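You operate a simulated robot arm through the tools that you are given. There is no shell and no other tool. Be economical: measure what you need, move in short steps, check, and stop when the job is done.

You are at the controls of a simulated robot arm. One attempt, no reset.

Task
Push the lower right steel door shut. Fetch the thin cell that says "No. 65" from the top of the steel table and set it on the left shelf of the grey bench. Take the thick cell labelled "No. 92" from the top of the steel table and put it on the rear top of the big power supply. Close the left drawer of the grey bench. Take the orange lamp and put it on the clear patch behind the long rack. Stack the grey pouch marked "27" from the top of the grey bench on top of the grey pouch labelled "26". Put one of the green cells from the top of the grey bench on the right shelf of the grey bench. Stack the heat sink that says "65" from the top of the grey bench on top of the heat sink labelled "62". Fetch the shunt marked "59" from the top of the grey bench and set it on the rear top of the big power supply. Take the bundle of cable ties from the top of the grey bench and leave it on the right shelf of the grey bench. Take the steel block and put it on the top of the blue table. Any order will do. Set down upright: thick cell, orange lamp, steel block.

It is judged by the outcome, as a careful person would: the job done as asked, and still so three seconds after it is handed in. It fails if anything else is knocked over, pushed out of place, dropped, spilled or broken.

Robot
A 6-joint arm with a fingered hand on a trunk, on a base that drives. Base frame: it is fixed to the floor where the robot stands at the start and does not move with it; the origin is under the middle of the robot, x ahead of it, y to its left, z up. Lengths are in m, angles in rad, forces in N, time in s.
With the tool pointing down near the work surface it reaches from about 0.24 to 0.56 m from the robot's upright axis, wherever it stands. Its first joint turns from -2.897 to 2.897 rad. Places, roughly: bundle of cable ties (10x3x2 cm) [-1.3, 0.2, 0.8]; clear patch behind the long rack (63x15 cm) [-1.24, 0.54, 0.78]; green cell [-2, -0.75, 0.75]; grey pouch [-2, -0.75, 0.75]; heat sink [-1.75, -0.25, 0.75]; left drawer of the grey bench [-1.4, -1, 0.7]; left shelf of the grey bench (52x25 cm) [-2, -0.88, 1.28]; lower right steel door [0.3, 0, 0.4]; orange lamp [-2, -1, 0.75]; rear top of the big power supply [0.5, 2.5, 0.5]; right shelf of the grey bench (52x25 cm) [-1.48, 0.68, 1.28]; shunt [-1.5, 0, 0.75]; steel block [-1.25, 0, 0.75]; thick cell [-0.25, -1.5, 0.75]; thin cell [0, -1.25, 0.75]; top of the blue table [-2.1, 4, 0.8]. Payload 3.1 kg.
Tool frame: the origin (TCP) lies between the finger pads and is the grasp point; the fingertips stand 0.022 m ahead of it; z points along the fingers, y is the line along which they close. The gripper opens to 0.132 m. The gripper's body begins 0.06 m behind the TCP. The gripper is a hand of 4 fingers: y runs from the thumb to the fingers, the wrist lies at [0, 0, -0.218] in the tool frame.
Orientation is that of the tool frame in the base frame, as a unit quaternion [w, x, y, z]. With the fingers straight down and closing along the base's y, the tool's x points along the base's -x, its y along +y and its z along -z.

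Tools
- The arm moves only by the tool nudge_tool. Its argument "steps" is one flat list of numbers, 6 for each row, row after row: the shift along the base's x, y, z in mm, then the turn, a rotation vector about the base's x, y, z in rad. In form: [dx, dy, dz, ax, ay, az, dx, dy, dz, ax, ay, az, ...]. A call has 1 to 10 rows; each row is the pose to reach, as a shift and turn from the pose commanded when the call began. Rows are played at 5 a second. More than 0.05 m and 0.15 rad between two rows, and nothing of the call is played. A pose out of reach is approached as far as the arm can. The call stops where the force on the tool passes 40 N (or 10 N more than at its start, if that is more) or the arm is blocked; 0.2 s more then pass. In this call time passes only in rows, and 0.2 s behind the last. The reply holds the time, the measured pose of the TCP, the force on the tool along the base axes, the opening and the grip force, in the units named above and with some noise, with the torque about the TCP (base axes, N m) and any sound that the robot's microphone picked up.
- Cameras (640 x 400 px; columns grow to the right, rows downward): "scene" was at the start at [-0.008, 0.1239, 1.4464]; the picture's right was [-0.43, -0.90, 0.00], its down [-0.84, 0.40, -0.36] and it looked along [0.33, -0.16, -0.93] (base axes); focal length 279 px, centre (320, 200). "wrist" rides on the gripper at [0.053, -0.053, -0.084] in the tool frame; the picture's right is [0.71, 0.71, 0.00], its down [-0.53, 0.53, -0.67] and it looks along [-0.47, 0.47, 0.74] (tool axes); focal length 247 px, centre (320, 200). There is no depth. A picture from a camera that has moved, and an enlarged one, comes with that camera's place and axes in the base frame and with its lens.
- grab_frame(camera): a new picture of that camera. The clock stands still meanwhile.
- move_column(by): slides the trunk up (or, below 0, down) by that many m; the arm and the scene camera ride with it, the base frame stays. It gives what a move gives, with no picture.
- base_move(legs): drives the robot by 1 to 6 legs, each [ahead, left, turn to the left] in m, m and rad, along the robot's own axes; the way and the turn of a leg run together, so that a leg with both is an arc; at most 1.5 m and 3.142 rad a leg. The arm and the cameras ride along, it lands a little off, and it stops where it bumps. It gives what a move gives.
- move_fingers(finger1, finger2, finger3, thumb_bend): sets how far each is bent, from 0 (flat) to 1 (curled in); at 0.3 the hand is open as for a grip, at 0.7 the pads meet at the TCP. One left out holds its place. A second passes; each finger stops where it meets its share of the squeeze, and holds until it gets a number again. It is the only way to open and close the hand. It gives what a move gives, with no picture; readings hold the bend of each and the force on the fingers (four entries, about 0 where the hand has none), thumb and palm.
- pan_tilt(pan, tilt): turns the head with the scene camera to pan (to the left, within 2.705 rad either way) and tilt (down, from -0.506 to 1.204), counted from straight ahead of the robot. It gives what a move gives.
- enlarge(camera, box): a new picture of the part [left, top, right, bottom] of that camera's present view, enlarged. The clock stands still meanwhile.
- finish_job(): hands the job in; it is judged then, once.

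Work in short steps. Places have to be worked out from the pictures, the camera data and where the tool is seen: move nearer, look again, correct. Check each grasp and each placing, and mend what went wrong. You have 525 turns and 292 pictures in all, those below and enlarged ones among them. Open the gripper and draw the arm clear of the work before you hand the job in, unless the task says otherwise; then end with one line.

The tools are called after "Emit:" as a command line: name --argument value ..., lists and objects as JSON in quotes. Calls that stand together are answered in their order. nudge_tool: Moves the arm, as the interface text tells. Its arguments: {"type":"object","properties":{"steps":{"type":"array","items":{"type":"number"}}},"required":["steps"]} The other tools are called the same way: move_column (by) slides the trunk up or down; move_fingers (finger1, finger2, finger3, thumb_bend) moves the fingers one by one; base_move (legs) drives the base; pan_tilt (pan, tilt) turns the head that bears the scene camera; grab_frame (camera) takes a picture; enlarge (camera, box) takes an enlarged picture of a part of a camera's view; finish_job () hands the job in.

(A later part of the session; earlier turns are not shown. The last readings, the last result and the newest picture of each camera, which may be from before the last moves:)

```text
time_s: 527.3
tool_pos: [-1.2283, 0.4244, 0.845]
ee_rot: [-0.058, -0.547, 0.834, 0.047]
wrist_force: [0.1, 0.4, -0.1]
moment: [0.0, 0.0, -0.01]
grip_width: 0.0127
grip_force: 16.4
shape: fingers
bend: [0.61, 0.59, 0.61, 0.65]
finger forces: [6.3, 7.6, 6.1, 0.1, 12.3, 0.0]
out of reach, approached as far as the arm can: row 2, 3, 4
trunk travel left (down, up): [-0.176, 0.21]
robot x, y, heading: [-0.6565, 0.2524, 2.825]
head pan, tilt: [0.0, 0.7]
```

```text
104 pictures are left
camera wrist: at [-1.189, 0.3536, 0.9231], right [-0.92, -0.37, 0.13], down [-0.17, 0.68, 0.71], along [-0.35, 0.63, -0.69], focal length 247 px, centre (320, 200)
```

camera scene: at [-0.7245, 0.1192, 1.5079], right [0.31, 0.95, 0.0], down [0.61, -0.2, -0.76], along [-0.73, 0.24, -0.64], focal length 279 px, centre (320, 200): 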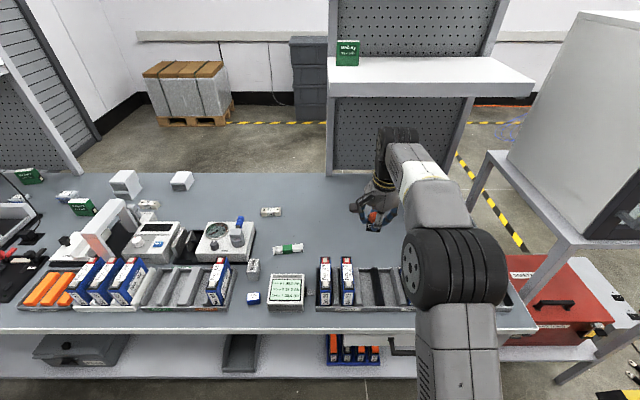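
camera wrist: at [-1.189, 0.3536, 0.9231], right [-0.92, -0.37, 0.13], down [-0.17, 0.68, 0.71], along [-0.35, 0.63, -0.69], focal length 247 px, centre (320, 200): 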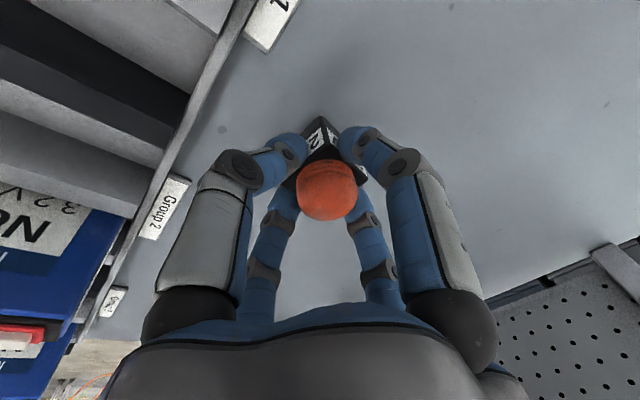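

Emit:
nudge_tool --steps '[0, 0, -8, 0, 0, 0, 0, 0, -14, 0, 0, 0, 0, 0, -19, 0, 0, 0, 0, 0, -22, 0, 0, 0]'

Emit:
move_fingers --finger1 0.44 --finger2 0.44 --finger3 0.44 --thumb_bend 0.44

Emit:
grab_frame --camera "wrist"

```text
time_s: 528.3
tool_pos: [-1.2299, 0.4258, 0.823]
ee_rot: [-0.058, -0.547, 0.833, 0.048]
wrist_force: [-0.5, -0.6, -0.1]
moment: [-0.02, -0.01, -0.02]
grip_width: 0.0128
grip_force: 16.1
shape: fingers
bend: [0.61, 0.59, 0.61, 0.65]
finger forces: [6.4, 7.7, 6.1, 0.0, 12.5, 0.1]
trunk travel left (down, up): [-0.176, 0.21]
robot x, y, heading: [-0.6563, 0.2519, 2.831]
head pan, tilt: [0.0, 0.7]
```

```text
time_s: 529.3
tool_pos: [-1.2303, 0.4262, 0.8232]
ee_rot: [-0.059, -0.547, 0.834, 0.047]
wrist_force: [-0.7, 0.2, -0.2]
moment: [0.0, 0.01, -0.01]
grip_width: 0.0545
grip_force: 0.1
shape: fingers
bend: [0.44, 0.44, 0.44, 0.44]
finger forces: [0.0, 0.0, 0.0, 0.0, 0.1, 0.0]
trunk travel left (down, up): [-0.176, 0.21]
robot x, y, heading: [-0.6541, 0.2488, 2.827]
head pan, tilt: [0.0, 0.7]
```

```text
103 pictures are left
camera wrist: at [-1.19, 0.3546, 0.901], right [-0.92, -0.37, 0.13], down [-0.17, 0.68, 0.71], along [-0.35, 0.63, -0.69], focal length 247 px, centre (320, 200)
```

wrist: 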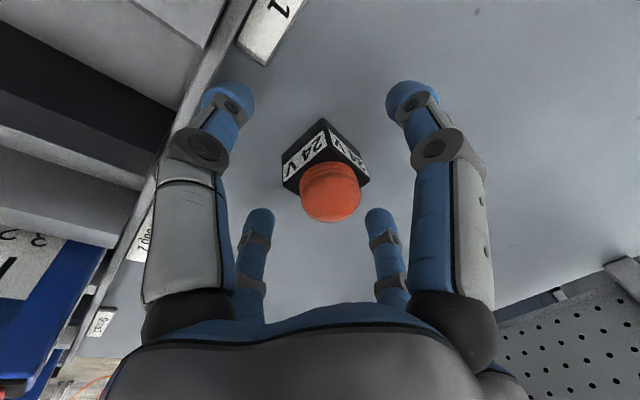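

Lamp stands upright in the patch. Lift off, then go close the left drawer: drive along the front.

Emit:
nudge_tool --steps '[1, 0, 30, 0, 0, 0, 3, -1, 70, 0, 0, 0, 5, -2, 115, 0, 0, 0, 30, -10, 150, 0, 0, 0, 65, -20, 180, 0, 0, 0, 105, -32, 200, 0, 0, 0, 145, -45, 210, 0, 0, 0, 185, -58, 210, 0, 0, 0]'

Emit:
base_move --legs '[[-0.3, 0, 0], [0, 1.44, 0]]'

Emit:
move_fingers --finger1 0.7 --finger2 0.7 --finger3 0.7 --thumb_bend 0.7

Emit:
pan_tilt --pan 0 --tilt 0.9

Emit:
grab_frame --camera "scene"

```text
time_s: 531.1
tool_pos: [-1.0427, 0.3693, 1.0351]
ee_rot: [-0.058, -0.547, 0.834, 0.049]
wrist_force: [-0.1, 1.4, 0.4]
moment: [-0.03, 0.03, 0.05]
grip_width: 0.0549
grip_force: 0.1
shape: fingers
bend: [0.44, 0.44, 0.44, 0.44]
finger forces: [0.1, 0.1, 0.0, 0.0, 0.0, 0.0]
out of reach, approached as far as the arm can: row 3
trunk travel left (down, up): [-0.176, 0.21]
robot x, y, heading: [-0.6557, 0.248, 2.827]
head pan, tilt: [0.0, 0.7]
```

```text
time_s: 539.9
tool_pos: [-1.2149, -1.0928, 1.0338]
ee_rot: [-0.059, -0.539, 0.839, 0.048]
wrist_force: [-0.4, -0.3, -0.1]
moment: [0.01, 0.01, 0.01]
grip_width: 0.0549
grip_force: 0.1
shape: fingers
bend: [0.44, 0.44, 0.44, 0.44]
finger forces: [0.0, 0.0, 0.1, 0.0, 0.1, 0.0]
trunk travel left (down, up): [-0.176, 0.21]
robot x, y, heading: [-0.8272, -1.2156, 2.81]
head pan, tilt: [0.0, 0.7]
```

```text
time_s: 540.9
tool_pos: [-1.2159, -1.0925, 1.0346]
ee_rot: [-0.057, -0.539, 0.839, 0.048]
wrist_force: [-0.3, 0.3, -0.3]
moment: [0.03, -0.03, 0.02]
grip_width: 0.0
grip_force: 0.1
shape: fingers
bend: [0.69, 0.69, 0.69, 0.69]
finger forces: [0.1, 0.0, 0.0, 0.0, 0.0, 0.0]
trunk travel left (down, up): [-0.176, 0.21]
robot x, y, heading: [-0.8333, -1.22, 2.814]
head pan, tilt: [0.0, 0.7]
```

```text
time_s: 541.7
tool_pos: [-1.2158, -1.0929, 1.0343]
ee_rot: [-0.058, -0.539, 0.839, 0.048]
wrist_force: [0.6, -0.1, 0.4]
moment: [0.0, 0.01, 0.03]
grip_width: 0.0
grip_force: 0.1
shape: fingers
bend: [0.69, 0.69, 0.69, 0.69]
finger forces: [0.0, 0.0, 0.1, 0.0, 0.0, 0.0]
trunk travel left (down, up): [-0.176, 0.21]
robot x, y, heading: [-0.83, -1.2198, 2.808]
head pan, tilt: [0.0, 0.901]
```

```text
102 pictures are left
camera scene: at [-0.8899, -1.3523, 1.4918], right [0.33, 0.95, 0.0], down [0.74, -0.26, -0.62], along [-0.59, 0.2, -0.78], focal length 279 px, centre (320, 200)
```

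scene: 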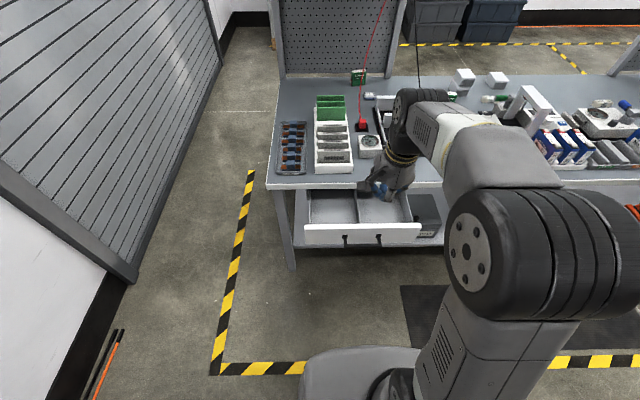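

Drawer protrudes ~13 cm. Lower the fist in front of the panel with more tilt, then push.

Emit:
nudge_tool --steps '[10, -3, -45, 0.03, 0.08, 0, 20, -6, -90, 0.06, 0.16, 0, 20, -6, -135, 0.09, 0.25, 0, 20, -6, -180, 0.108, 0.333, 0, 20, -6, -225, 0.108, 0.333, 0, 20, -6, -270, 0.108, 0.333, 0, 20, -6, -315, 0.108, 0.333, 0, 20, -6, -335, 0.108, 0.333, 0]'

Emit:
grab_frame --camera "scene"

Emit:
grab_frame --camera "wrist"

```text
time_s: 543.5
tool_pos: [-1.1943, -1.1007, 0.6993]
ee_rot: [-0.167, -0.526, 0.814, 0.181]
wrist_force: [0.2, 0.7, -0.9]
moment: [0.03, -0.02, -0.01]
grip_width: 0.0
grip_force: 0.0
shape: fingers
bend: [0.69, 0.69, 0.69, 0.69]
finger forces: [0.0, 0.0, 0.0, 0.0, 0.0, 0.0]
out of reach, approached as far as the arm can: row 4
trunk travel left (down, up): [-0.176, 0.21]
robot x, y, heading: [-0.829, -1.2195, 2.808]
head pan, tilt: [0.0, 0.901]
```

```text
101 pictures are left
camera scene: at [-0.8899, -1.3522, 1.4918], right [0.33, 0.95, 0.0], down [0.74, -0.26, -0.62], along [-0.59, 0.2, -0.78], focal length 279 px, centre (320, 200)
```

scene: 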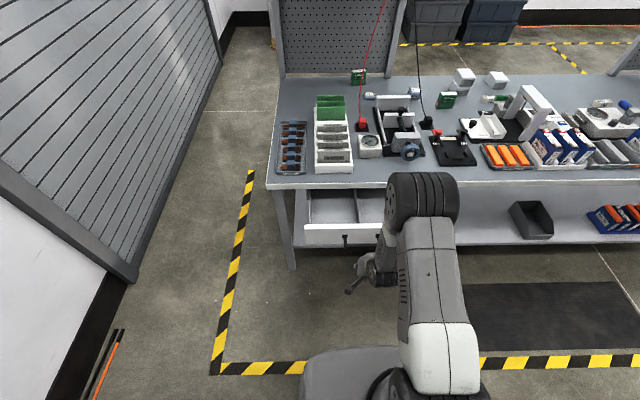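

```text
100 pictures are left
camera wrist: at [-1.134, -1.1781, 0.7509], right [-0.84, -0.38, 0.39], down [0.1, 0.6, 0.79], along [-0.54, 0.7, -0.47], focal length 247 px, centre (320, 200)
```

wrist: 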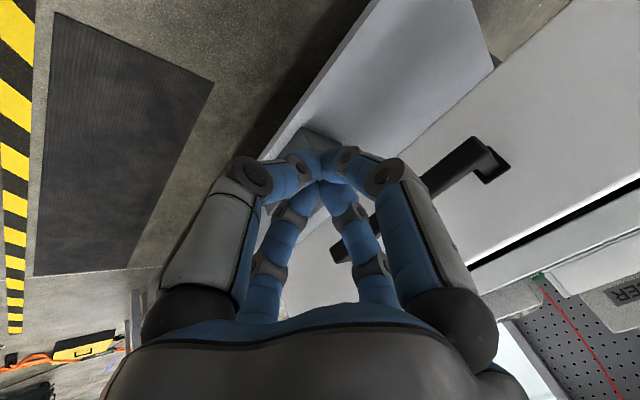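

Push the drawer in along -f (fist contacts its handle/panel).

Emit:
nudge_tool --steps '[-28, 9, 15, 0, 0, 0, -52, 17, 15, 0, 0, 0, -76, 25, 15, 0, 0, 0, -100, 32, 15, 0, 0, 0, -124, 40, 15, 0, 0, 0, -148, 48, 15, 0, 0, 0, -172, 56, 15, 0, 0, 0]'

Emit:
grab_frame --camera "scene"

```text
time_s: 545.1
tool_pos: [-1.3535, -1.0485, 0.7139]
ee_rot: [-0.175, -0.527, 0.812, 0.179]
wrist_force: [1.9, 0.1, 1.3]
moment: [-0.01, 0.01, 0.0]
grip_width: 0.0
grip_force: 2.3
shape: fingers
bend: [0.68, 0.71, 0.68, 0.69]
finger forces: [0.1, 4.2, 0.1, 0.1, 0.1, 0.1]
out of reach, approached as far as the arm can: row 6, 7
trunk travel left (down, up): [-0.176, 0.21]
robot x, y, heading: [-0.8262, -1.2181, 2.81]
head pan, tilt: [0.0, 0.901]
```

```text
99 pictures are left
camera scene: at [-0.8898, -1.3522, 1.4918], right [0.33, 0.95, 0.0], down [0.74, -0.26, -0.62], along [-0.59, 0.2, -0.78], focal length 279 px, centre (320, 200)
```

scene: 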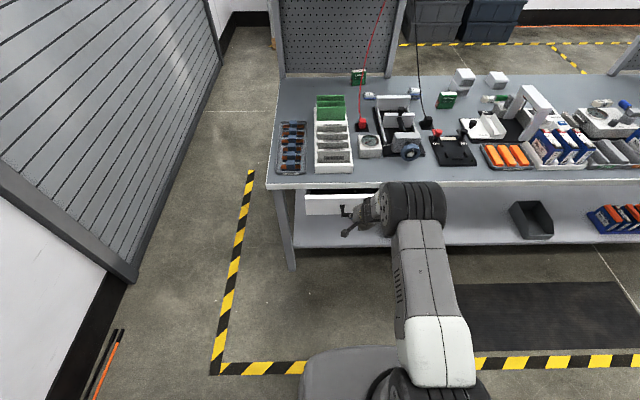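

Nearly closed; I ran out of reach. Retract a little, move base ahead, and push the rest.

Emit:
nudge_tool --steps '[30, -10, -20, 0, 0, 0, 65, -21, -30, 0, 0, 0, 110, -35, -30, 0, 0, 0, 155, -50, -30, 0, 0, 0]'

Emit:
base_move --legs '[[0.12, 0, 0.02]]'

Emit:
nudge_tool --steps '[-20, 6, 20, 0, 0, 0, -40, 13, 30, 0, 0, 0, -60, 19, 30, 0, 0, 0, -75, 24, 30, 0, 0, 0, -90, 29, 30, 0, 0, 0, -105, 34, 30, 0, 0, 0, -120, 39, 30, 0, 0, 0]'

Emit:
grab_frame --camera "scene"

```text
time_s: 546.1
tool_pos: [-1.1961, -1.1015, 0.6858]
ee_rot: [-0.167, -0.526, 0.815, 0.181]
wrist_force: [0.5, -0.5, -0.1]
moment: [0.01, 0.0, 0.02]
grip_width: 0.0001
grip_force: 0.0
shape: fingers
bend: [0.68, 0.7, 0.68, 0.69]
finger forces: [0.0, 0.1, 0.0, 0.0, 0.1, 0.0]
out of reach, approached as far as the arm can: row 1
trunk travel left (down, up): [-0.176, 0.21]
robot x, y, heading: [-0.8286, -1.2187, 2.809]
head pan, tilt: [0.0, 0.901]
```

```text
time_s: 547.3
tool_pos: [-1.31, -1.0708, 0.6839]
ee_rot: [-0.169, -0.535, 0.809, 0.178]
wrist_force: [0.2, -0.2, -0.3]
moment: [0.05, 0.01, 0.01]
grip_width: 0.0
grip_force: 0.0
shape: fingers
bend: [0.68, 0.7, 0.68, 0.69]
finger forces: [0.1, 0.0, 0.0, 0.1, 0.1, 0.1]
trunk travel left (down, up): [-0.176, 0.21]
robot x, y, heading: [-0.9389, -1.1823, 2.828]
head pan, tilt: [0.0, 0.901]
```

```text
time_s: 548.8
tool_pos: [-1.4084, -1.0379, 0.7082]
ee_rot: [-0.16, -0.536, 0.811, 0.171]
wrist_force: [19.0, -8.0, 17.4]
moment: [-0.04, 0.1, 0.13]
grip_width: 0.0
grip_force: 17.8
shape: fingers
bend: [0.68, 0.73, 0.68, 0.68]
finger forces: [9.9, 25.4, 0.0, 0.0, 0.0, 0.1]
trunk travel left (down, up): [-0.176, 0.21]
robot x, y, heading: [-0.9352, -1.181, 2.827]
head pan, tilt: [0.0, 0.901]
stopped in row 7: the force on the tool passed its limit at 47 N (the readings are from after the stop); the commanded pose is now the measured one
```

```text
98 pictures are left
camera scene: at [-0.9953, -1.3172, 1.4919], right [0.31, 0.95, 0.0], down [0.74, -0.24, -0.62], along [-0.59, 0.19, -0.78], focal length 279 px, centre (320, 200)
```

scene: 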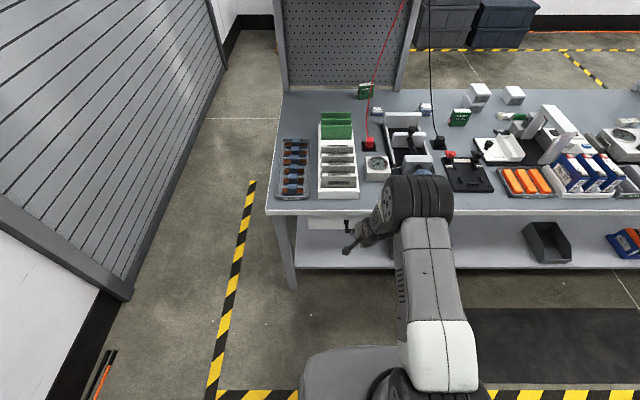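

Stopped at 47 N; looks shut. Retract and verify.

Emit:
nudge_tool --steps '[40, -13, -15, 0, 0, 0, 85, -27, -20, 0, 0, 0, 130, -42, 20, 0, 0, 0, 150, -48, 60, 0, 0, 0, 150, -48, 105, -0.1, -0.1, 0, 150, -48, 150, -0.1, -0.2, 0, 150, -48, 195, -0.1, -0.3, 0, 150, -48, 240, -0.14, -0.43, 0]'

Emit:
base_move --legs '[[-0.15, 0, 0]]'

Emit:
enlarge --camera "scene" --box '[250, 130, 450, 270]'

```text
refused: row 3 steps farther than a row can; nothing moved
```

```text
time_s: 550.1
tool_pos: [-1.2723, -1.0833, 0.7101]
ee_rot: [-0.161, -0.535, 0.811, 0.172]
wrist_force: [-0.3, 0.3, -0.1]
moment: [-0.01, 0.03, 0.0]
grip_width: 0.0
grip_force: 0.1
shape: fingers
bend: [0.68, 0.7, 0.68, 0.7]
finger forces: [0.0, 0.0, 0.0, 0.0, 0.0, 0.0]
trunk travel left (down, up): [-0.176, 0.21]
robot x, y, heading: [-0.801, -1.2281, 2.829]
head pan, tilt: [0.0, 0.901]
```

```text
2.86 times, centred on (350, 200) of scene
camera zoom: at [-0.857, -1.3622, 1.4918], right [0.31, 0.95, 0.0], down [0.74, -0.24, -0.62], along [-0.59, 0.19, -0.78], focal length 797 px, centre (234, 200)
```

zoom: 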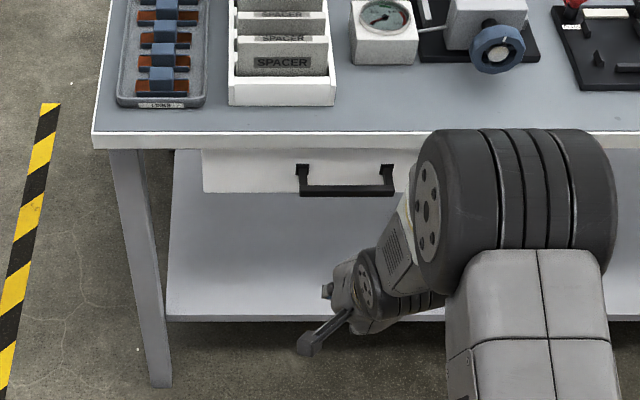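

Drawer is shut. Straighten and raise the arm, then go to the steel block.

Emit:
nudge_tool --steps '[10, -3, 20, -0.02, -0.06, 0, 20, -6, 60, -0.045, -0.14, 0, 30, -9, 100, -0.075, -0.23, 0, 40, -12, 145, -0.1, -0.32, 0, 50, -16, 190, -0.13, -0.4, 0, 60, -19, 235, -0.15, -0.47, 0, 70, -22, 280, -0.15, -0.47, 0, 80, -25, 320, -0.15, -0.47, 0]'

Emit:
move_fingers --finger1 0.42 --finger2 0.42 --finger3 0.42 --thumb_bend 0.42

Emit:
base_move --legs '[[0, -1.1, 0], [0.34, 0, 0]]'

Emit:
grab_frame --camera "scene"

Emit:
grab_frame --camera "wrist"

```text
time_s: 551.9
tool_pos: [-1.179, -1.1199, 0.9911]
ee_rot: [-0.107, -0.54, 0.833, -0.061]
wrist_force: [-0.4, -0.6, 0.4]
moment: [-0.01, -0.02, 0.01]
grip_width: 0.0001
grip_force: 0.0
shape: fingers
bend: [0.68, 0.7, 0.68, 0.7]
finger forces: [0.0, 0.0, 0.0, 0.0, 0.1, 0.0]
out of reach, approached as far as the arm can: row 2, 3, 4, 5, 6, 7, 8
trunk travel left (down, up): [-0.176, 0.21]
robot x, y, heading: [-0.798, -1.2267, 2.825]
head pan, tilt: [0.0, 0.901]
```

```text
time_s: 552.9
tool_pos: [-1.1794, -1.1193, 0.989]
ee_rot: [-0.107, -0.541, 0.832, -0.06]
wrist_force: [-0.4, 0.3, 0.0]
moment: [0.02, 0.01, 0.01]
grip_width: 0.0596
grip_force: 0.0
shape: fingers
bend: [0.42, 0.42, 0.42, 0.42]
finger forces: [0.0, 0.1, 0.1, 0.1, 0.0, 0.0]
trunk travel left (down, up): [-0.176, 0.21]
robot x, y, heading: [-0.8005, -1.2269, 2.826]
head pan, tilt: [0.0, 0.901]
```

```text
time_s: 560.5
tool_pos: [-1.1502, 0.0493, 0.9892]
ee_rot: [-0.107, -0.534, 0.837, -0.059]
wrist_force: [-0.4, 0.0, 0.4]
moment: [0.0, 0.06, 0.0]
grip_width: 0.0594
grip_force: 0.0
shape: fingers
bend: [0.42, 0.42, 0.42, 0.42]
finger forces: [0.1, 0.1, 0.0, 0.0, 0.0, 0.0]
trunk travel left (down, up): [-0.176, 0.21]
robot x, y, heading: [-0.769, -0.0642, 2.81]
head pan, tilt: [0.0, 0.901]
```

```text
96 pictures are left
camera scene: at [-0.8337, -0.1962, 1.4918], right [0.32, 0.95, 0.0], down [0.74, -0.25, -0.62], along [-0.59, 0.2, -0.78], focal length 279 px, centre (320, 200)
```

scene: 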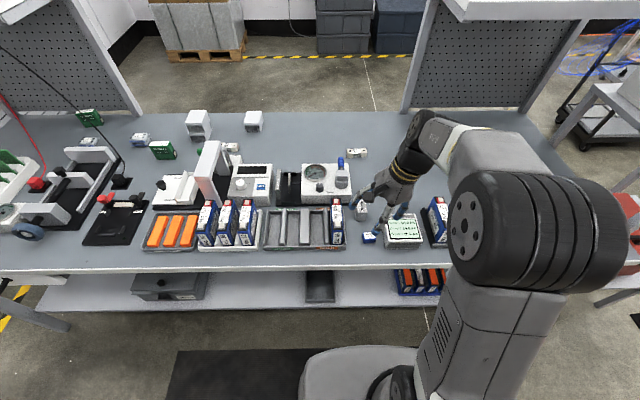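

```text
95 pictures are left
camera wrist: at [-1.1134, -0.001, 1.0822], right [-0.93, -0.32, 0.18], down [-0.19, 0.83, 0.53], along [-0.32, 0.46, -0.83], focal length 247 px, centre (320, 200)
```

wrist: 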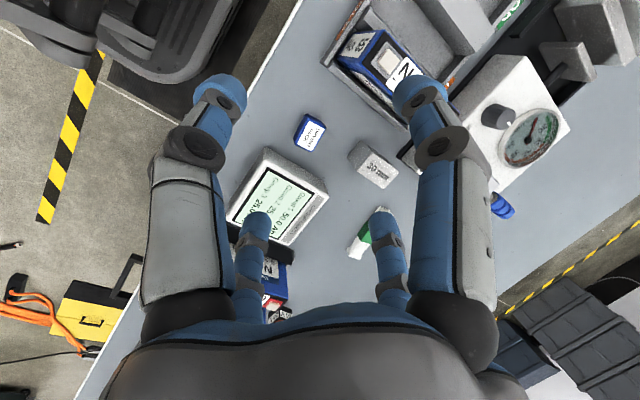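

Emit:
enlarge --camera "wrist" --box '[320, 110, 440, 210]'

Emit:
enlarge --camera "scene" --box '[330, 180, 410, 250]'

```text
4.00 times, centred on (380, 160) of wrist
camera zoom: at [-1.1134, -0.001, 1.0822], right [-0.93, -0.32, 0.18], down [-0.19, 0.83, 0.53], along [-0.32, 0.46, -0.83], focal length 988 px, centre (80, 360)
```

zoom: 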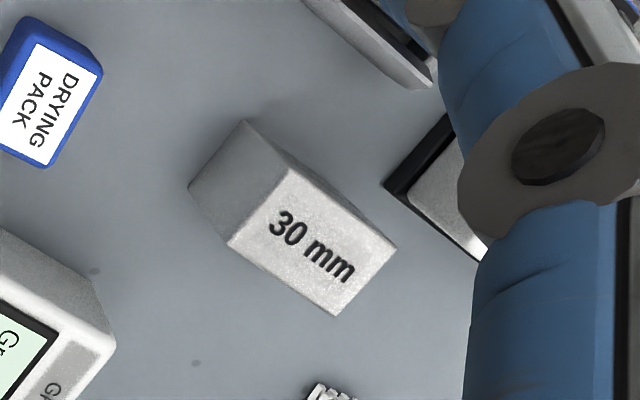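

```text
5.71 times, centred on (370, 215) of scene
camera zoom: at [-0.8337, -0.1962, 1.4918], right [0.32, 0.95, 0.0], down [0.74, -0.25, -0.62], along [-0.59, 0.2, -0.78], focal length 1595 px, centre (34, 114)
```

zoom: 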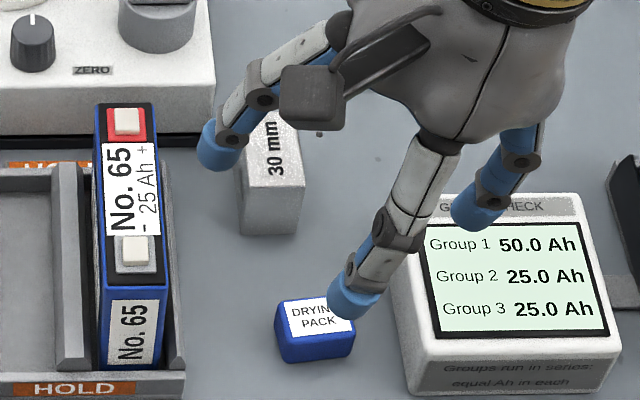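

Steel block is 5.2×3.0 cm, ~3.5 cm tall, at (-1.276,0.09), close to the gauge and rack. Set finger openings just wide enough and level the hand above it.

Emit:
move_fingers --finger1 0.5 --finger2 0.38 --finger3 0.5 --thumb_bend 0.38

Emit:
nudge_tool --steps '[-30, 10, -10, 0.1, -0.06, 0, -60, 20, -20, 0.215, -0.117, 0, -95, 31, -40, 0.215, -0.117, 0, -126, 41, -60, 0.215, -0.117, 0]'

Emit:
nudge_tool --steps '[0, 0, 0, 0, 0, 0.12]'

Emit:
grab_frame --camera "wrist"

Emit:
enlarge --camera "scene" --box '[310, 160, 430, 260]'

```text
time_s: 561.5
tool_pos: [-1.1499, 0.0501, 0.9891]
ee_rot: [-0.107, -0.533, 0.837, -0.059]
wrist_force: [0.1, -0.2, 0.3]
moment: [-0.01, 0.0, -0.02]
grip_width: 0.0564
grip_force: 0.1
shape: fingers
bend: [0.5, 0.38, 0.5, 0.38]
finger forces: [0.0, 0.0, 0.0, 0.0, 0.0, 0.0]
trunk travel left (down, up): [-0.176, 0.21]
robot x, y, heading: [-0.7725, -0.058, 2.811]
head pan, tilt: [0.0, 0.901]
```

```text
time_s: 562.5
tool_pos: [-1.2293, 0.08, 0.8851]
ee_rot: [-0.105, -0.53, 0.84, -0.038]
wrist_force: [0.2, -0.5, 0.5]
moment: [0.01, -0.02, 0.01]
grip_width: 0.0567
grip_force: 0.1
shape: fingers
bend: [0.5, 0.38, 0.5, 0.38]
finger forces: [0.1, 0.0, 0.0, 0.0, 0.0, 0.0]
out of reach, approached as far as the arm can: row 1, 2, 3, 4
trunk travel left (down, up): [-0.176, 0.21]
robot x, y, heading: [-0.7725, -0.0632, 2.811]
head pan, tilt: [0.0, 0.901]
```

```text
time_s: 562.9
tool_pos: [-1.2279, 0.0789, 0.8866]
ee_rot: [-0.104, -0.579, 0.808, -0.043]
wrist_force: [0.3, 0.7, 0.8]
moment: [0.0, 0.0, -0.01]
grip_width: 0.0568
grip_force: 0.1
shape: fingers
bend: [0.5, 0.38, 0.5, 0.38]
finger forces: [0.0, 0.0, 0.1, 0.0, 0.1, 0.1]
trunk travel left (down, up): [-0.176, 0.21]
robot x, y, heading: [-0.7699, -0.0609, 2.811]
head pan, tilt: [0.0, 0.901]
```

```text
92 pictures are left
camera wrist: at [-1.1827, 0.0289, 0.9767], right [-0.88, -0.43, 0.19], down [-0.26, 0.79, 0.56], along [-0.39, 0.45, -0.8], focal length 247 px, centre (320, 200)
```

wrist: 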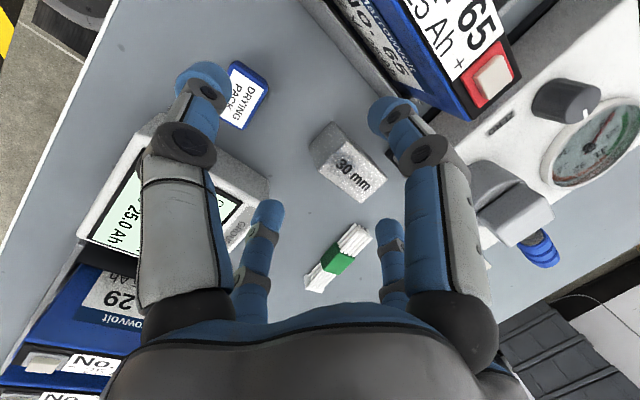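

```text
4.00 times, centred on (370, 210) of scene
camera zoom: at [-0.833, -0.1964, 1.4918], right [0.32, 0.95, 0.0], down [0.74, -0.25, -0.62], along [-0.59, 0.2, -0.78], focal length 1116 px, centre (120, 160)
```

zoom: 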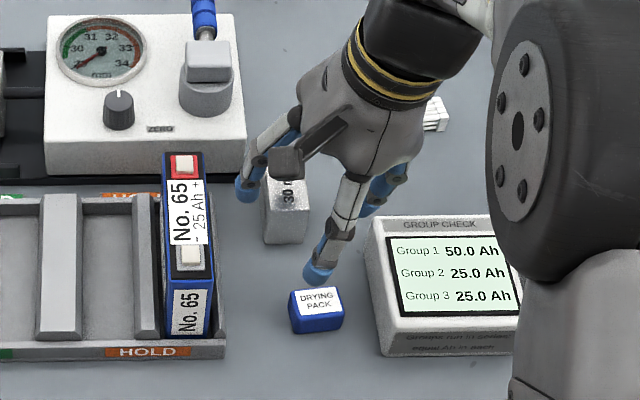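

Tool still leans ~0.22 rad toward the rack. Try levelling again with the hand slightly raised and retracted.

Emit:
nudge_tool --steps '[15, -5, 20, 0.06, -0.04, 0, 30, -10, 40, 0.13, -0.08, 0, 40, -13, 50, 0.193, -0.12, 0]'

```text
time_s: 563.6
tool_pos: [-1.1994, 0.0669, 0.8935]
ee_rot: [-0.099, -0.58, 0.808, -0.039]
wrist_force: [-0.1, -0.2, 0.1]
moment: [-0.01, 0.0, 0.01]
grip_width: 0.0566
grip_force: 0.1
shape: fingers
bend: [0.5, 0.38, 0.5, 0.38]
finger forces: [0.0, 0.1, 0.1, 0.0, 0.0, 0.0]
out of reach, approached as far as the arm can: row 1, 2, 3
trunk travel left (down, up): [-0.176, 0.21]
robot x, y, heading: [-0.7713, -0.0618, 2.814]
head pan, tilt: [0.0, 0.901]
```

Emit:
nudge_tool --steps '[40, -13, 10, 0, 0, 0, 80, -26, 30, 0, 0, 0, 110, -36, 60, 0, 0, 0]'

Emit:
grab_frame --camera "scene"

```text
time_s: 564.5
tool_pos: [-1.0846, 0.0299, 0.9521]
ee_rot: [-0.1, -0.579, 0.808, -0.037]
wrist_force: [0.6, -0.6, -0.2]
moment: [0.0, -0.01, -0.01]
grip_width: 0.0566
grip_force: 0.1
shape: fingers
bend: [0.5, 0.38, 0.5, 0.38]
finger forces: [0.0, 0.0, 0.0, 0.1, 0.0, 0.1]
trunk travel left (down, up): [-0.176, 0.21]
robot x, y, heading: [-0.7746, -0.063, 2.811]
head pan, tilt: [0.0, 0.901]
```

```text
90 pictures are left
camera scene: at [-0.8313, -0.1972, 1.4918], right [0.32, 0.95, 0.0], down [0.74, -0.25, -0.62], along [-0.59, 0.2, -0.78], focal length 279 px, centre (320, 200)
```

scene: 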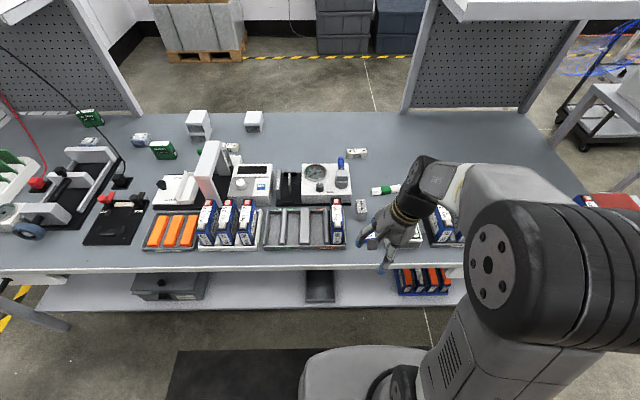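

Emit:
nudge_tool --steps '[-5, 0, 20, 0.06, -0.04, 0, -10, 0, 40, 0.13, -0.08, 0, -10, 0, 60, 0.193, -0.12, 0]'

```text
time_s: 565.2
tool_pos: [-1.0868, 0.0304, 0.951]
ee_rot: [-0.098, -0.579, 0.808, -0.037]
wrist_force: [-0.2, -0.2, -0.3]
moment: [-0.04, 0.04, 0.04]
grip_width: 0.0566
grip_force: 0.0
shape: fingers
bend: [0.5, 0.38, 0.5, 0.38]
finger forces: [0.0, 0.0, 0.0, 0.0, 0.0, 0.1]
out of reach, approached as far as the arm can: row 1, 2, 3
trunk travel left (down, up): [-0.176, 0.21]
robot x, y, heading: [-0.7708, -0.0621, 2.813]
head pan, tilt: [0.0, 0.901]
```

Emit:
nudge_tool --steps '[0, 0, 0, 0, 0, 0.14, 0, 0, 0, 0, 0, 0.28, 0, 0, 0, 0, 0, 0.42]'

Emit:
nudge_tool --steps '[0, 0, 0, 0.05, -0.08, 0, 0, 0, 0, 0.1, -0.16, 0]'

```text
time_s: 566.0
tool_pos: [-1.0843, 0.0276, 0.9437]
ee_rot: [0.097, 0.735, -0.669, 0.058]
wrist_force: [-0.1, -0.5, -0.3]
moment: [0.0, 0.01, -0.01]
grip_width: 0.0568
grip_force: 0.0
shape: fingers
bend: [0.5, 0.38, 0.5, 0.38]
finger forces: [0.0, 0.0, 0.0, 0.0, 0.0, 0.0]
out of reach, approached as far as the arm can: row 3
trunk travel left (down, up): [-0.176, 0.21]
robot x, y, heading: [-0.7701, -0.0647, 2.811]
head pan, tilt: [0.0, 0.901]
```

```text
time_s: 566.6
tool_pos: [-1.0847, 0.0276, 0.945]
ee_rot: [0.098, 0.735, -0.669, 0.057]
wrist_force: [-0.1, -0.3, 0.2]
moment: [0.01, -0.01, 0.01]
grip_width: 0.0564
grip_force: 0.2
shape: fingers
bend: [0.5, 0.38, 0.5, 0.38]
finger forces: [0.0, 0.0, 0.0, 0.0, 0.0, 0.0]
out of reach, approached as far as the arm can: row 1, 2
trunk travel left (down, up): [-0.176, 0.21]
robot x, y, heading: [-0.7689, -0.0627, 2.811]
head pan, tilt: [0.0, 0.901]
```

Emit:
nudge_tool --steps '[0, 0, 0, 0.04, 0.13, 0, 0, 0, 0, 0.08, 0.26, 0, 0, 0, 0, 0.12, 0.38, 0]'

Emit:
nudge_tool --steps '[0, 0, 0, 0.09, 0.0, 0, 0, 0, 0, 0.18, 0.0, 0]'

```text
time_s: 567.5
tool_pos: [-1.0844, 0.0281, 0.9435]
ee_rot: [0.179, 0.736, -0.641, -0.124]
wrist_force: [-0.3, -0.1, 0.4]
moment: [0.01, 0.05, 0.0]
grip_width: 0.0566
grip_force: 0.0
shape: fingers
bend: [0.5, 0.38, 0.5, 0.38]
finger forces: [0.0, 0.1, 0.0, 0.1, 0.1, 0.0]
trunk travel left (down, up): [-0.176, 0.21]
robot x, y, heading: [-0.7736, -0.0634, 2.811]
head pan, tilt: [0.0, 0.901]
```

```text
time_s: 568.0
tool_pos: [-1.0847, 0.0285, 0.9452]
ee_rot: [0.11, 0.749, -0.628, -0.179]
wrist_force: [-1.5, -0.3, -0.5]
moment: [-0.01, 0.02, -0.03]
grip_width: 0.0566
grip_force: 0.1
shape: fingers
bend: [0.5, 0.38, 0.5, 0.38]
finger forces: [0.0, 0.1, 0.0, 0.1, 0.0, 0.0]
trunk travel left (down, up): [-0.176, 0.21]
robot x, y, heading: [-0.7707, -0.0601, 2.811]
head pan, tilt: [0.0, 0.901]
```

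Emit:
nudge_tool --steps '[0, 0, 0, -0.02, -0.13, 0, 0, 0, 0, -0.04, -0.27, 0, 0, 0, 0, -0.062, -0.42, 0]'

```text
refused: row 3 steps farther than a row can; nothing moved
```

Emit:
nudge_tool --steps '[0, 0, 5, -0.02, -0.12, 0, 0, 0, 10, -0.04, -0.24, 0, 0, 0, 15, -0.055, -0.36, 0, 0, 0, 20, -0.062, -0.42, 0]'

```text
time_s: 569.0
tool_pos: [-1.0661, 0.022, 0.9]
ee_rot: [0.082, 0.763, -0.641, 0.001]
wrist_force: [0.0, 0.1, -0.1]
moment: [0.0, 0.01, 0.01]
grip_width: 0.0568
grip_force: 0.0
shape: fingers
bend: [0.5, 0.38, 0.5, 0.38]
finger forces: [0.0, 0.0, 0.0, 0.1, 0.0, 0.0]
out of reach, approached as far as the arm can: row 1, 2, 3, 4
trunk travel left (down, up): [-0.176, 0.21]
robot x, y, heading: [-0.7726, -0.0627, 2.813]
head pan, tilt: [0.0, 0.901]
```

Emit:
nudge_tool --steps '[-35, 11, 15, 0.03, -0.02, 0, -70, 22, 30, 0.06, -0.05, 0, -105, 33, 40, 0.09, -0.08, 0, -140, 45, 45, 0.126, -0.104, 0, -170, 55, 45, 0.126, -0.104, 0]'

Emit:
grab_frame --camera "scene"

```text
time_s: 570.2
tool_pos: [-1.1969, 0.0638, 0.8973]
ee_rot: [0.107, 0.762, -0.638, 0.004]
wrist_force: [-0.1, 0.5, -1.0]
moment: [0.0, 0.01, 0.01]
grip_width: 0.0566
grip_force: 0.0
shape: fingers
bend: [0.5, 0.38, 0.5, 0.38]
finger forces: [0.1, 0.1, 0.0, 0.0, 0.1, 0.1]
out of reach, approached as far as the arm can: row 1, 2, 3, 4, 5
trunk travel left (down, up): [-0.176, 0.21]
robot x, y, heading: [-0.7705, -0.0608, 2.809]
head pan, tilt: [0.0, 0.901]
```

```text
89 pictures are left
camera scene: at [-0.8332, -0.1964, 1.4918], right [0.32, 0.95, 0.0], down [0.74, -0.25, -0.62], along [-0.59, 0.2, -0.78], focal length 279 px, centre (320, 200)
```

scene: 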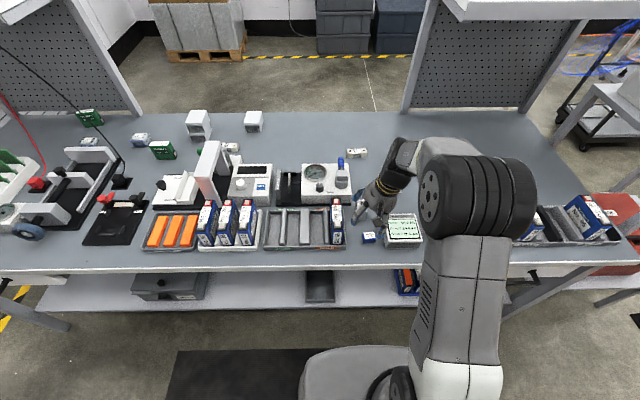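

The arm appears to be in the elbow-down branch. Try to flip it back: stretch fully outward and upward, then bring it in and down.

Emit:
nudge_tool --steps '[-30, 10, 45, 0, 0, 0, -60, 20, 90, 0, 0, 0, -90, 30, 135, 0, 0, 0, -120, 40, 180, 0, 0, 0, -150, 50, 225, 0, 0, 0, -180, 60, 270, 0, 0, 0, -200, 66, 315, 0, 0, 0, -200, 66, 360, 0, 0, 0]'

Emit:
nudge_tool --steps '[15, -5, -5, 0, 0, 0, 45, -15, -10, 0, 0, 0, 80, -26, -15, 0, 0, 0, 115, -38, -25, 0, 0, 0, 150, -50, -40, 0, 0, 0, 185, -60, -55, 0, 0, 0]'

Emit:
grab_frame --camera "scene"

```text
refused: row 1 steps farther than a row can; nothing moved
```

```text
time_s: 571.6
tool_pos: [-1.014, 0.0089, 0.8439]
ee_rot: [0.106, 0.763, -0.637, 0.004]
wrist_force: [0.1, -0.2, -0.5]
moment: [-0.01, -0.01, 0.0]
grip_width: 0.0567
grip_force: 0.0
shape: fingers
bend: [0.5, 0.38, 0.5, 0.38]
finger forces: [0.0, 0.0, 0.1, 0.0, 0.0, 0.0]
out of reach, approached as far as the arm can: row 6
trunk travel left (down, up): [-0.176, 0.21]
robot x, y, heading: [-0.7676, -0.0614, 2.812]
head pan, tilt: [0.0, 0.901]
```

```text
88 pictures are left
camera scene: at [-0.8325, -0.1965, 1.4918], right [0.32, 0.95, 0.0], down [0.74, -0.25, -0.62], along [-0.59, 0.2, -0.78], focal length 279 px, centre (320, 200)
```

scene: 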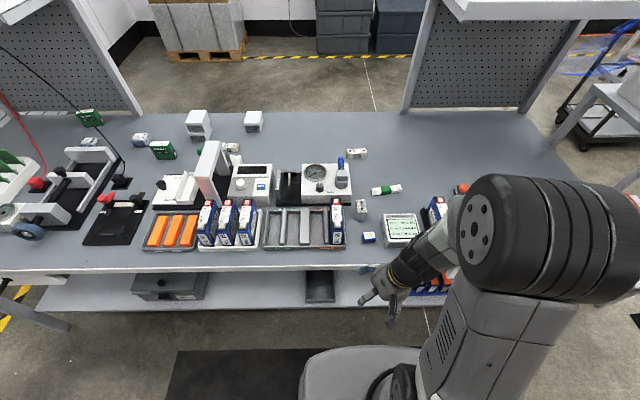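

Emit:
nudge_tool --steps '[-10, 3, 40, 0, 0, 0, -20, 6, 80, 0, 0, 0, -40, 13, 120, 0, 0, 0, -65, 21, 155, 0, 0, 0, -95, 31, 185, 0, 0, 0, -130, 42, 210, 0, 0, 0, -165, 54, 235, 0, 0, 0, -200, 65, 260, 0, 0, 0, -235, 76, 285, 0, 0, 0, -270, 87, 310, 0, 0, 0]'

Emit:
nudge_tool --steps '[-40, 13, 20, 0, 0, 0, -80, 26, 40, 0, 0, 0, -120, 39, 60, 0, 0, 0, -160, 52, 80, 0, 0, 0, -200, 65, 100, 0, 0, 0, -240, 78, 120, 0, 0, 0]'

Emit:
grab_frame --camera "scene"

```text
time_s: 573.9
tool_pos: [-1.2536, 0.0863, 1.123]
ee_rot: [0.132, 0.76, -0.636, 0.009]
wrist_force: [0.9, 0.1, 0.1]
moment: [0.0, 0.0, -0.01]
grip_width: 0.0568
grip_force: 0.1
shape: fingers
bend: [0.5, 0.38, 0.5, 0.38]
finger forces: [0.0, 0.1, 0.0, 0.0, 0.0, 0.0]
out of reach, approached as far as the arm can: row 4, 5, 6, 7, 8, 9, 10
trunk travel left (down, up): [-0.176, 0.21]
robot x, y, heading: [-0.7708, -0.0631, 2.811]
head pan, tilt: [0.0, 0.901]
```

```text
time_s: 575.2
tool_pos: [-1.256, 0.0866, 1.1216]
ee_rot: [0.132, 0.76, -0.636, 0.009]
wrist_force: [0.6, -0.4, -0.2]
moment: [0.01, 0.02, -0.01]
grip_width: 0.0569
grip_force: 0.2
shape: fingers
bend: [0.5, 0.38, 0.5, 0.38]
finger forces: [0.1, 0.0, 0.0, 0.1, 0.0, 0.0]
out of reach, approached as far as the arm can: row 1, 2, 3, 4, 5, 6
trunk travel left (down, up): [-0.176, 0.21]
robot x, y, heading: [-0.769, -0.0625, 2.807]
head pan, tilt: [0.0, 0.901]
```

```text
87 pictures are left
camera scene: at [-0.8327, -0.1966, 1.4918], right [0.32, 0.95, 0.0], down [0.74, -0.25, -0.62], along [-0.59, 0.2, -0.78], focal length 279 px, centre (320, 200)
```

scene: 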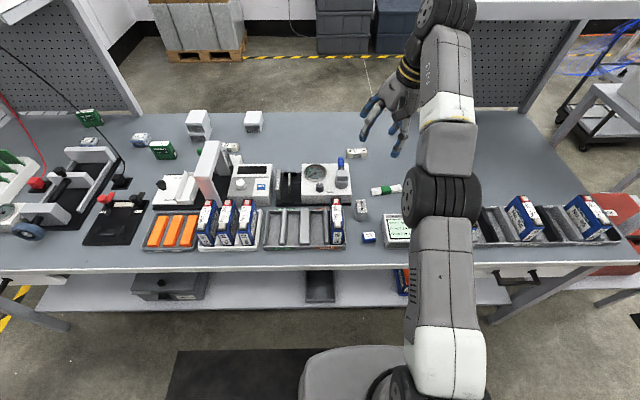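

Fully stretched. Now come down and in to fold with the elbow up.

Emit:
nudge_tool --steps '[5, -2, -35, 0, 0, 0, 15, -5, -70, 0, 0, 0, 35, -11, -100, 0, 0, 0, 65, -21, -120, 0, 0, 0, 100, -32, -130, 0, 0, 0, 135, -44, -130, 0, 0, 0, 165, -54, -120, 0, 0, 0]'

Emit:
nudge_tool --steps '[0, 0, 10, 0.06, -0.04, 0, 0, 0, 20, 0.12, -0.06, 0, 0, 0, 30, 0.2, -0.1, 0]'

```text
time_s: 576.9
tool_pos: [-1.0984, 0.0332, 1.0039]
ee_rot: [0.133, 0.761, -0.635, 0.007]
wrist_force: [0.1, 0.1, -0.3]
moment: [0.02, 0.02, -0.01]
grip_width: 0.0565
grip_force: 0.1
shape: fingers
bend: [0.5, 0.38, 0.5, 0.38]
finger forces: [0.1, 0.0, 0.0, 0.0, 0.0, 0.1]
out of reach, approached as far as the arm can: row 1, 2, 3
trunk travel left (down, up): [-0.176, 0.21]
robot x, y, heading: [-0.7715, -0.0612, 2.814]
head pan, tilt: [0.0, 0.901]
```

```text
time_s: 577.6
tool_pos: [-1.0999, 0.0328, 1.0053]
ee_rot: [0.121, 0.762, -0.637, 0.008]
wrist_force: [-0.1, 1.0, 0.2]
moment: [0.01, -0.01, 0.03]
grip_width: 0.0565
grip_force: 0.0
shape: fingers
bend: [0.5, 0.38, 0.5, 0.38]
finger forces: [0.0, 0.0, 0.0, 0.1, 0.0, 0.1]
out of reach, approached as far as the arm can: row 1, 2, 3
trunk travel left (down, up): [-0.176, 0.21]
robot x, y, heading: [-0.7681, -0.0622, 2.814]
head pan, tilt: [0.0, 0.901]
```

Emit:
nudge_tool --steps '[0, 0, 0, 0, 0, -0.14, 0, 0, 0, 0, 0, -0.28, 0, 0, 0, 0, 0, -0.42, 0, 0, 0, 0, 0, -0.56, 0, 0, 0, 0, 0, -0.7]'

Emit:
nudge_tool --steps '[0, 0, 0, 0.06, -0.04, 0, 0, 0, 0, 0.12, -0.08, 0, 0, 0, 0, 0.19, -0.13, 0]'

```text
time_s: 578.9
tool_pos: [-1.0881, 0.0493, 0.9939]
ee_rot: [-0.137, -0.494, 0.858, 0.027]
wrist_force: [-0.4, -0.7, -0.6]
moment: [0.01, -0.04, 0.03]
grip_width: 0.0567
grip_force: 0.1
shape: fingers
bend: [0.5, 0.38, 0.5, 0.38]
finger forces: [0.0, 0.0, 0.0, 0.0, 0.1, 0.0]
out of reach, approached as far as the arm can: row 3, 4, 5
trunk travel left (down, up): [-0.176, 0.21]
robot x, y, heading: [-0.7748, -0.0613, 2.817]
head pan, tilt: [0.0, 0.901]
```

```text
time_s: 579.6
tool_pos: [-1.0896, 0.0496, 0.993]
ee_rot: [-0.138, -0.494, 0.858, 0.028]
wrist_force: [-0.5, 0.4, -0.6]
moment: [0.02, -0.01, -0.01]
grip_width: 0.0567
grip_force: 0.1
shape: fingers
bend: [0.5, 0.38, 0.5, 0.38]
finger forces: [0.0, 0.0, 0.0, 0.0, 0.1, 0.0]
out of reach, approached as far as the arm can: row 1, 2, 3
trunk travel left (down, up): [-0.176, 0.21]
robot x, y, heading: [-0.7743, -0.0632, 2.814]
head pan, tilt: [0.0, 0.901]
```

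Still limited. Stretch out again and command the levelling rotation while stretched, which should favour the elbow-up branch.

Emit:
nudge_tool --steps '[-40, 13, 5, 0, 0, 0, -80, 26, 10, 0, 0, 0, -120, 38, 15, 0, 0, 0, -160, 50, 20, 0, 0, 0, -200, 62, 25, 0, 0, 0, -240, 75, 30, 0, 0, 0, -270, 85, 35, 0, 0, 0]'

Emit:
nudge_tool --steps '[0, 0, 0, 0.02, -0.1, 0, 0, 0, 0, 0.05, -0.2, 0, 0, 0, 0, 0.08, -0.27, 0, 10, -3, -10, 0.1, -0.35, 0, 20, -6, -20, 0.1, -0.45, 0, 30, -10, -30, 0.1, -0.5, 0]'

Emit:
nudge_tool --steps '[25, -8, -10, 0, 0, 0, 60, -20, -10, 0, 0, 0, 100, -32, 0, 0, 0, 0, 140, -45, 10, 0, 0, 0, 180, -58, 20, 0, 0, 0]'

```text
time_s: 581.2
tool_pos: [-1.2737, 0.1659, 0.9915]
ee_rot: [-0.159, -0.507, 0.846, 0.024]
wrist_force: [0.0, -0.1, 0.7]
moment: [0.0, 0.0, 0.0]
grip_width: 0.0568
grip_force: 0.0
shape: fingers
bend: [0.5, 0.38, 0.5, 0.38]
finger forces: [0.1, 0.1, 0.1, 0.0, 0.0, 0.1]
out of reach, approached as far as the arm can: row 1, 2, 3, 4, 5, 6, 7
trunk travel left (down, up): [-0.176, 0.21]
robot x, y, heading: [-0.7675, -0.0627, 2.809]
head pan, tilt: [0.0, 0.901]
```

```text
time_s: 582.6
tool_pos: [-1.247, 0.1567, 0.9702]
ee_rot: [-0.135, -0.502, 0.854, -0.025]
wrist_force: [0.5, 0.5, -0.1]
moment: [0.01, 0.02, 0.05]
grip_width: 0.0568
grip_force: 0.0
shape: fingers
bend: [0.5, 0.38, 0.5, 0.38]
finger forces: [0.0, 0.1, 0.0, 0.0, 0.1, 0.0]
out of reach, approached as far as the arm can: row 1, 2, 3, 4, 5, 6
trunk travel left (down, up): [-0.176, 0.21]
robot x, y, heading: [-0.7734, -0.0593, 2.811]
head pan, tilt: [0.0, 0.901]
```

```text
time_s: 583.9
tool_pos: [-1.0669, 0.0989, 0.9907]
ee_rot: [-0.135, -0.502, 0.854, -0.024]
wrist_force: [0.4, 0.4, -0.1]
moment: [0.0, 0.0, -0.01]
grip_width: 0.0568
grip_force: 0.1
shape: fingers
bend: [0.5, 0.38, 0.5, 0.38]
finger forces: [0.0, 0.0, 0.0, 0.0, 0.0, 0.0]
trunk travel left (down, up): [-0.176, 0.21]
robot x, y, heading: [-0.7704, -0.0613, 2.811]
head pan, tilt: [0.0, 0.901]
```

Emit:
nudge_tool --steps '[0, 0, 5, 0.06, -0.07, 0, 0, 0, 10, 0.12, -0.14, 0, 0, 0, 15, 0.18, -0.21, 0]'

Emit:
grab_frame --camera "scene"

```text
time_s: 584.6
tool_pos: [-1.069, 0.0989, 0.992]
ee_rot: [-0.117, -0.503, 0.856, -0.021]
wrist_force: [0.3, -0.4, 0.4]
moment: [0.02, 0.01, -0.02]
grip_width: 0.0567
grip_force: 0.0
shape: fingers
bend: [0.5, 0.38, 0.5, 0.38]
finger forces: [0.1, 0.1, 0.0, 0.0, 0.0, 0.0]
out of reach, approached as far as the arm can: row 1, 2, 3
trunk travel left (down, up): [-0.176, 0.21]
robot x, y, heading: [-0.7687, -0.0621, 2.815]
head pan, tilt: [0.0, 0.901]
```

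```text
86 pictures are left
camera scene: at [-0.8325, -0.1967, 1.4918], right [0.32, 0.95, 0.0], down [0.74, -0.25, -0.62], along [-0.59, 0.2, -0.78], focal length 279 px, centre (320, 200)
```

scene: 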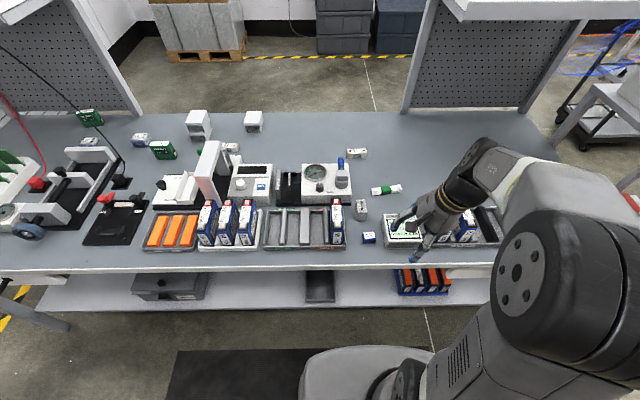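

Realised: with the trunk this low the hand can't be vertical at such a height. Raise the trunk, keep the hand low, and level it.

Emit:
move_column --by 0.19

Emit:
nudge_tool --steps '[-15, 5, -40, 0.04, -0.05, 0, -30, 10, -80, 0.08, -0.1, 0, -45, 15, -120, 0.13, -0.15, 0, -60, 15, -160, 0.17, -0.18, 0]'

```text
time_s: 586.7
tool_pos: [-1.0684, 0.0999, 1.1827]
ee_rot: [-0.116, -0.503, 0.856, -0.022]
wrist_force: [-0.4, 0.5, 0.4]
moment: [0.03, 0.02, 0.03]
grip_width: 0.0568
grip_force: 0.0
shape: fingers
bend: [0.5, 0.38, 0.5, 0.38]
finger forces: [0.0, 0.0, 0.0, 0.1, 0.0, 0.0]
trunk travel left (down, up): [-0.366, 0.02]
robot x, y, heading: [-0.7714, -0.0608, 2.808]
head pan, tilt: [0.0, 0.901]
```

```text
time_s: 587.7
tool_pos: [-1.1188, 0.0531, 0.9805]
ee_rot: [-0.052, -0.502, 0.863, -0.008]
wrist_force: [-0.5, -0.3, -0.1]
moment: [0.04, -0.05, 0.01]
grip_width: 0.0563
grip_force: 0.0
shape: fingers
bend: [0.5, 0.38, 0.5, 0.38]
finger forces: [0.0, 0.1, 0.1, 0.0, 0.0, 0.1]
out of reach, approached as far as the arm can: row 1, 2, 3, 4
trunk travel left (down, up): [-0.366, 0.02]
robot x, y, heading: [-0.7716, -0.0628, 2.811]
head pan, tilt: [0.0, 0.901]
```

Working. Finish levelling a bit lower.

Emit:
nudge_tool --steps '[-20, 8, -20, 0.03, -0.04, 0.05, -40, 15, -40, 0.066, -0.082, 0.1, -60, 20, -50, 0.066, -0.082, 0.15]'

Emit:
grab_frame --camera "wrist"

```text
time_s: 588.5
tool_pos: [-1.1437, 0.0229, 0.9161]
ee_rot: [-0.041, -0.552, 0.833, -0.014]
wrist_force: [0.0, 0.5, 0.7]
moment: [0.01, -0.01, 0.01]
grip_width: 0.0566
grip_force: 0.2
shape: fingers
bend: [0.5, 0.38, 0.5, 0.38]
finger forces: [0.0, 0.1, 0.1, 0.0, 0.1, 0.0]
out of reach, approached as far as the arm can: row 1, 2, 3
trunk travel left (down, up): [-0.366, 0.02]
robot x, y, heading: [-0.769, -0.0622, 2.816]
head pan, tilt: [0.0, 0.901]
```

```text
85 pictures are left
camera wrist: at [-1.1105, -0.0413, 1.0026], right [-0.93, -0.37, 0.07], down [-0.24, 0.73, 0.63], along [-0.29, 0.57, -0.77], focal length 247 px, centre (320, 200)
```

wrist: 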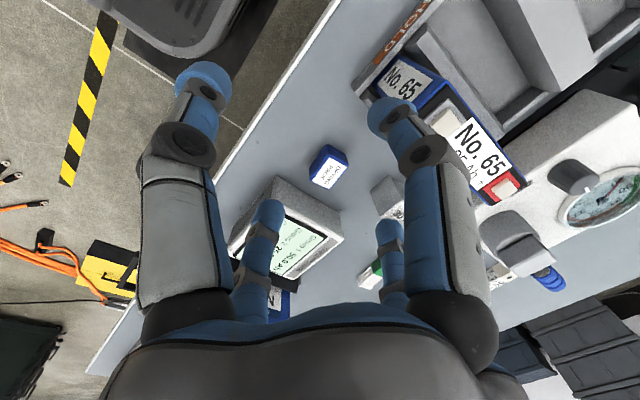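

Emit:
grab_frame --camera "scene"

```text
84 pictures are left
camera scene: at [-0.832, -0.1964, 1.6818], right [0.32, 0.95, 0.0], down [0.74, -0.25, -0.62], along [-0.59, 0.2, -0.78], focal length 279 px, centre (320, 200)
```

scene: 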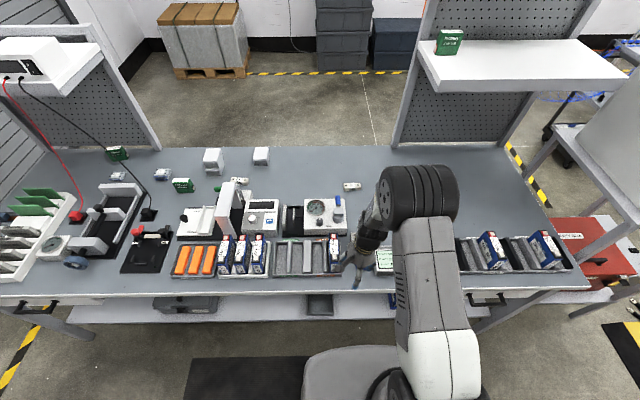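

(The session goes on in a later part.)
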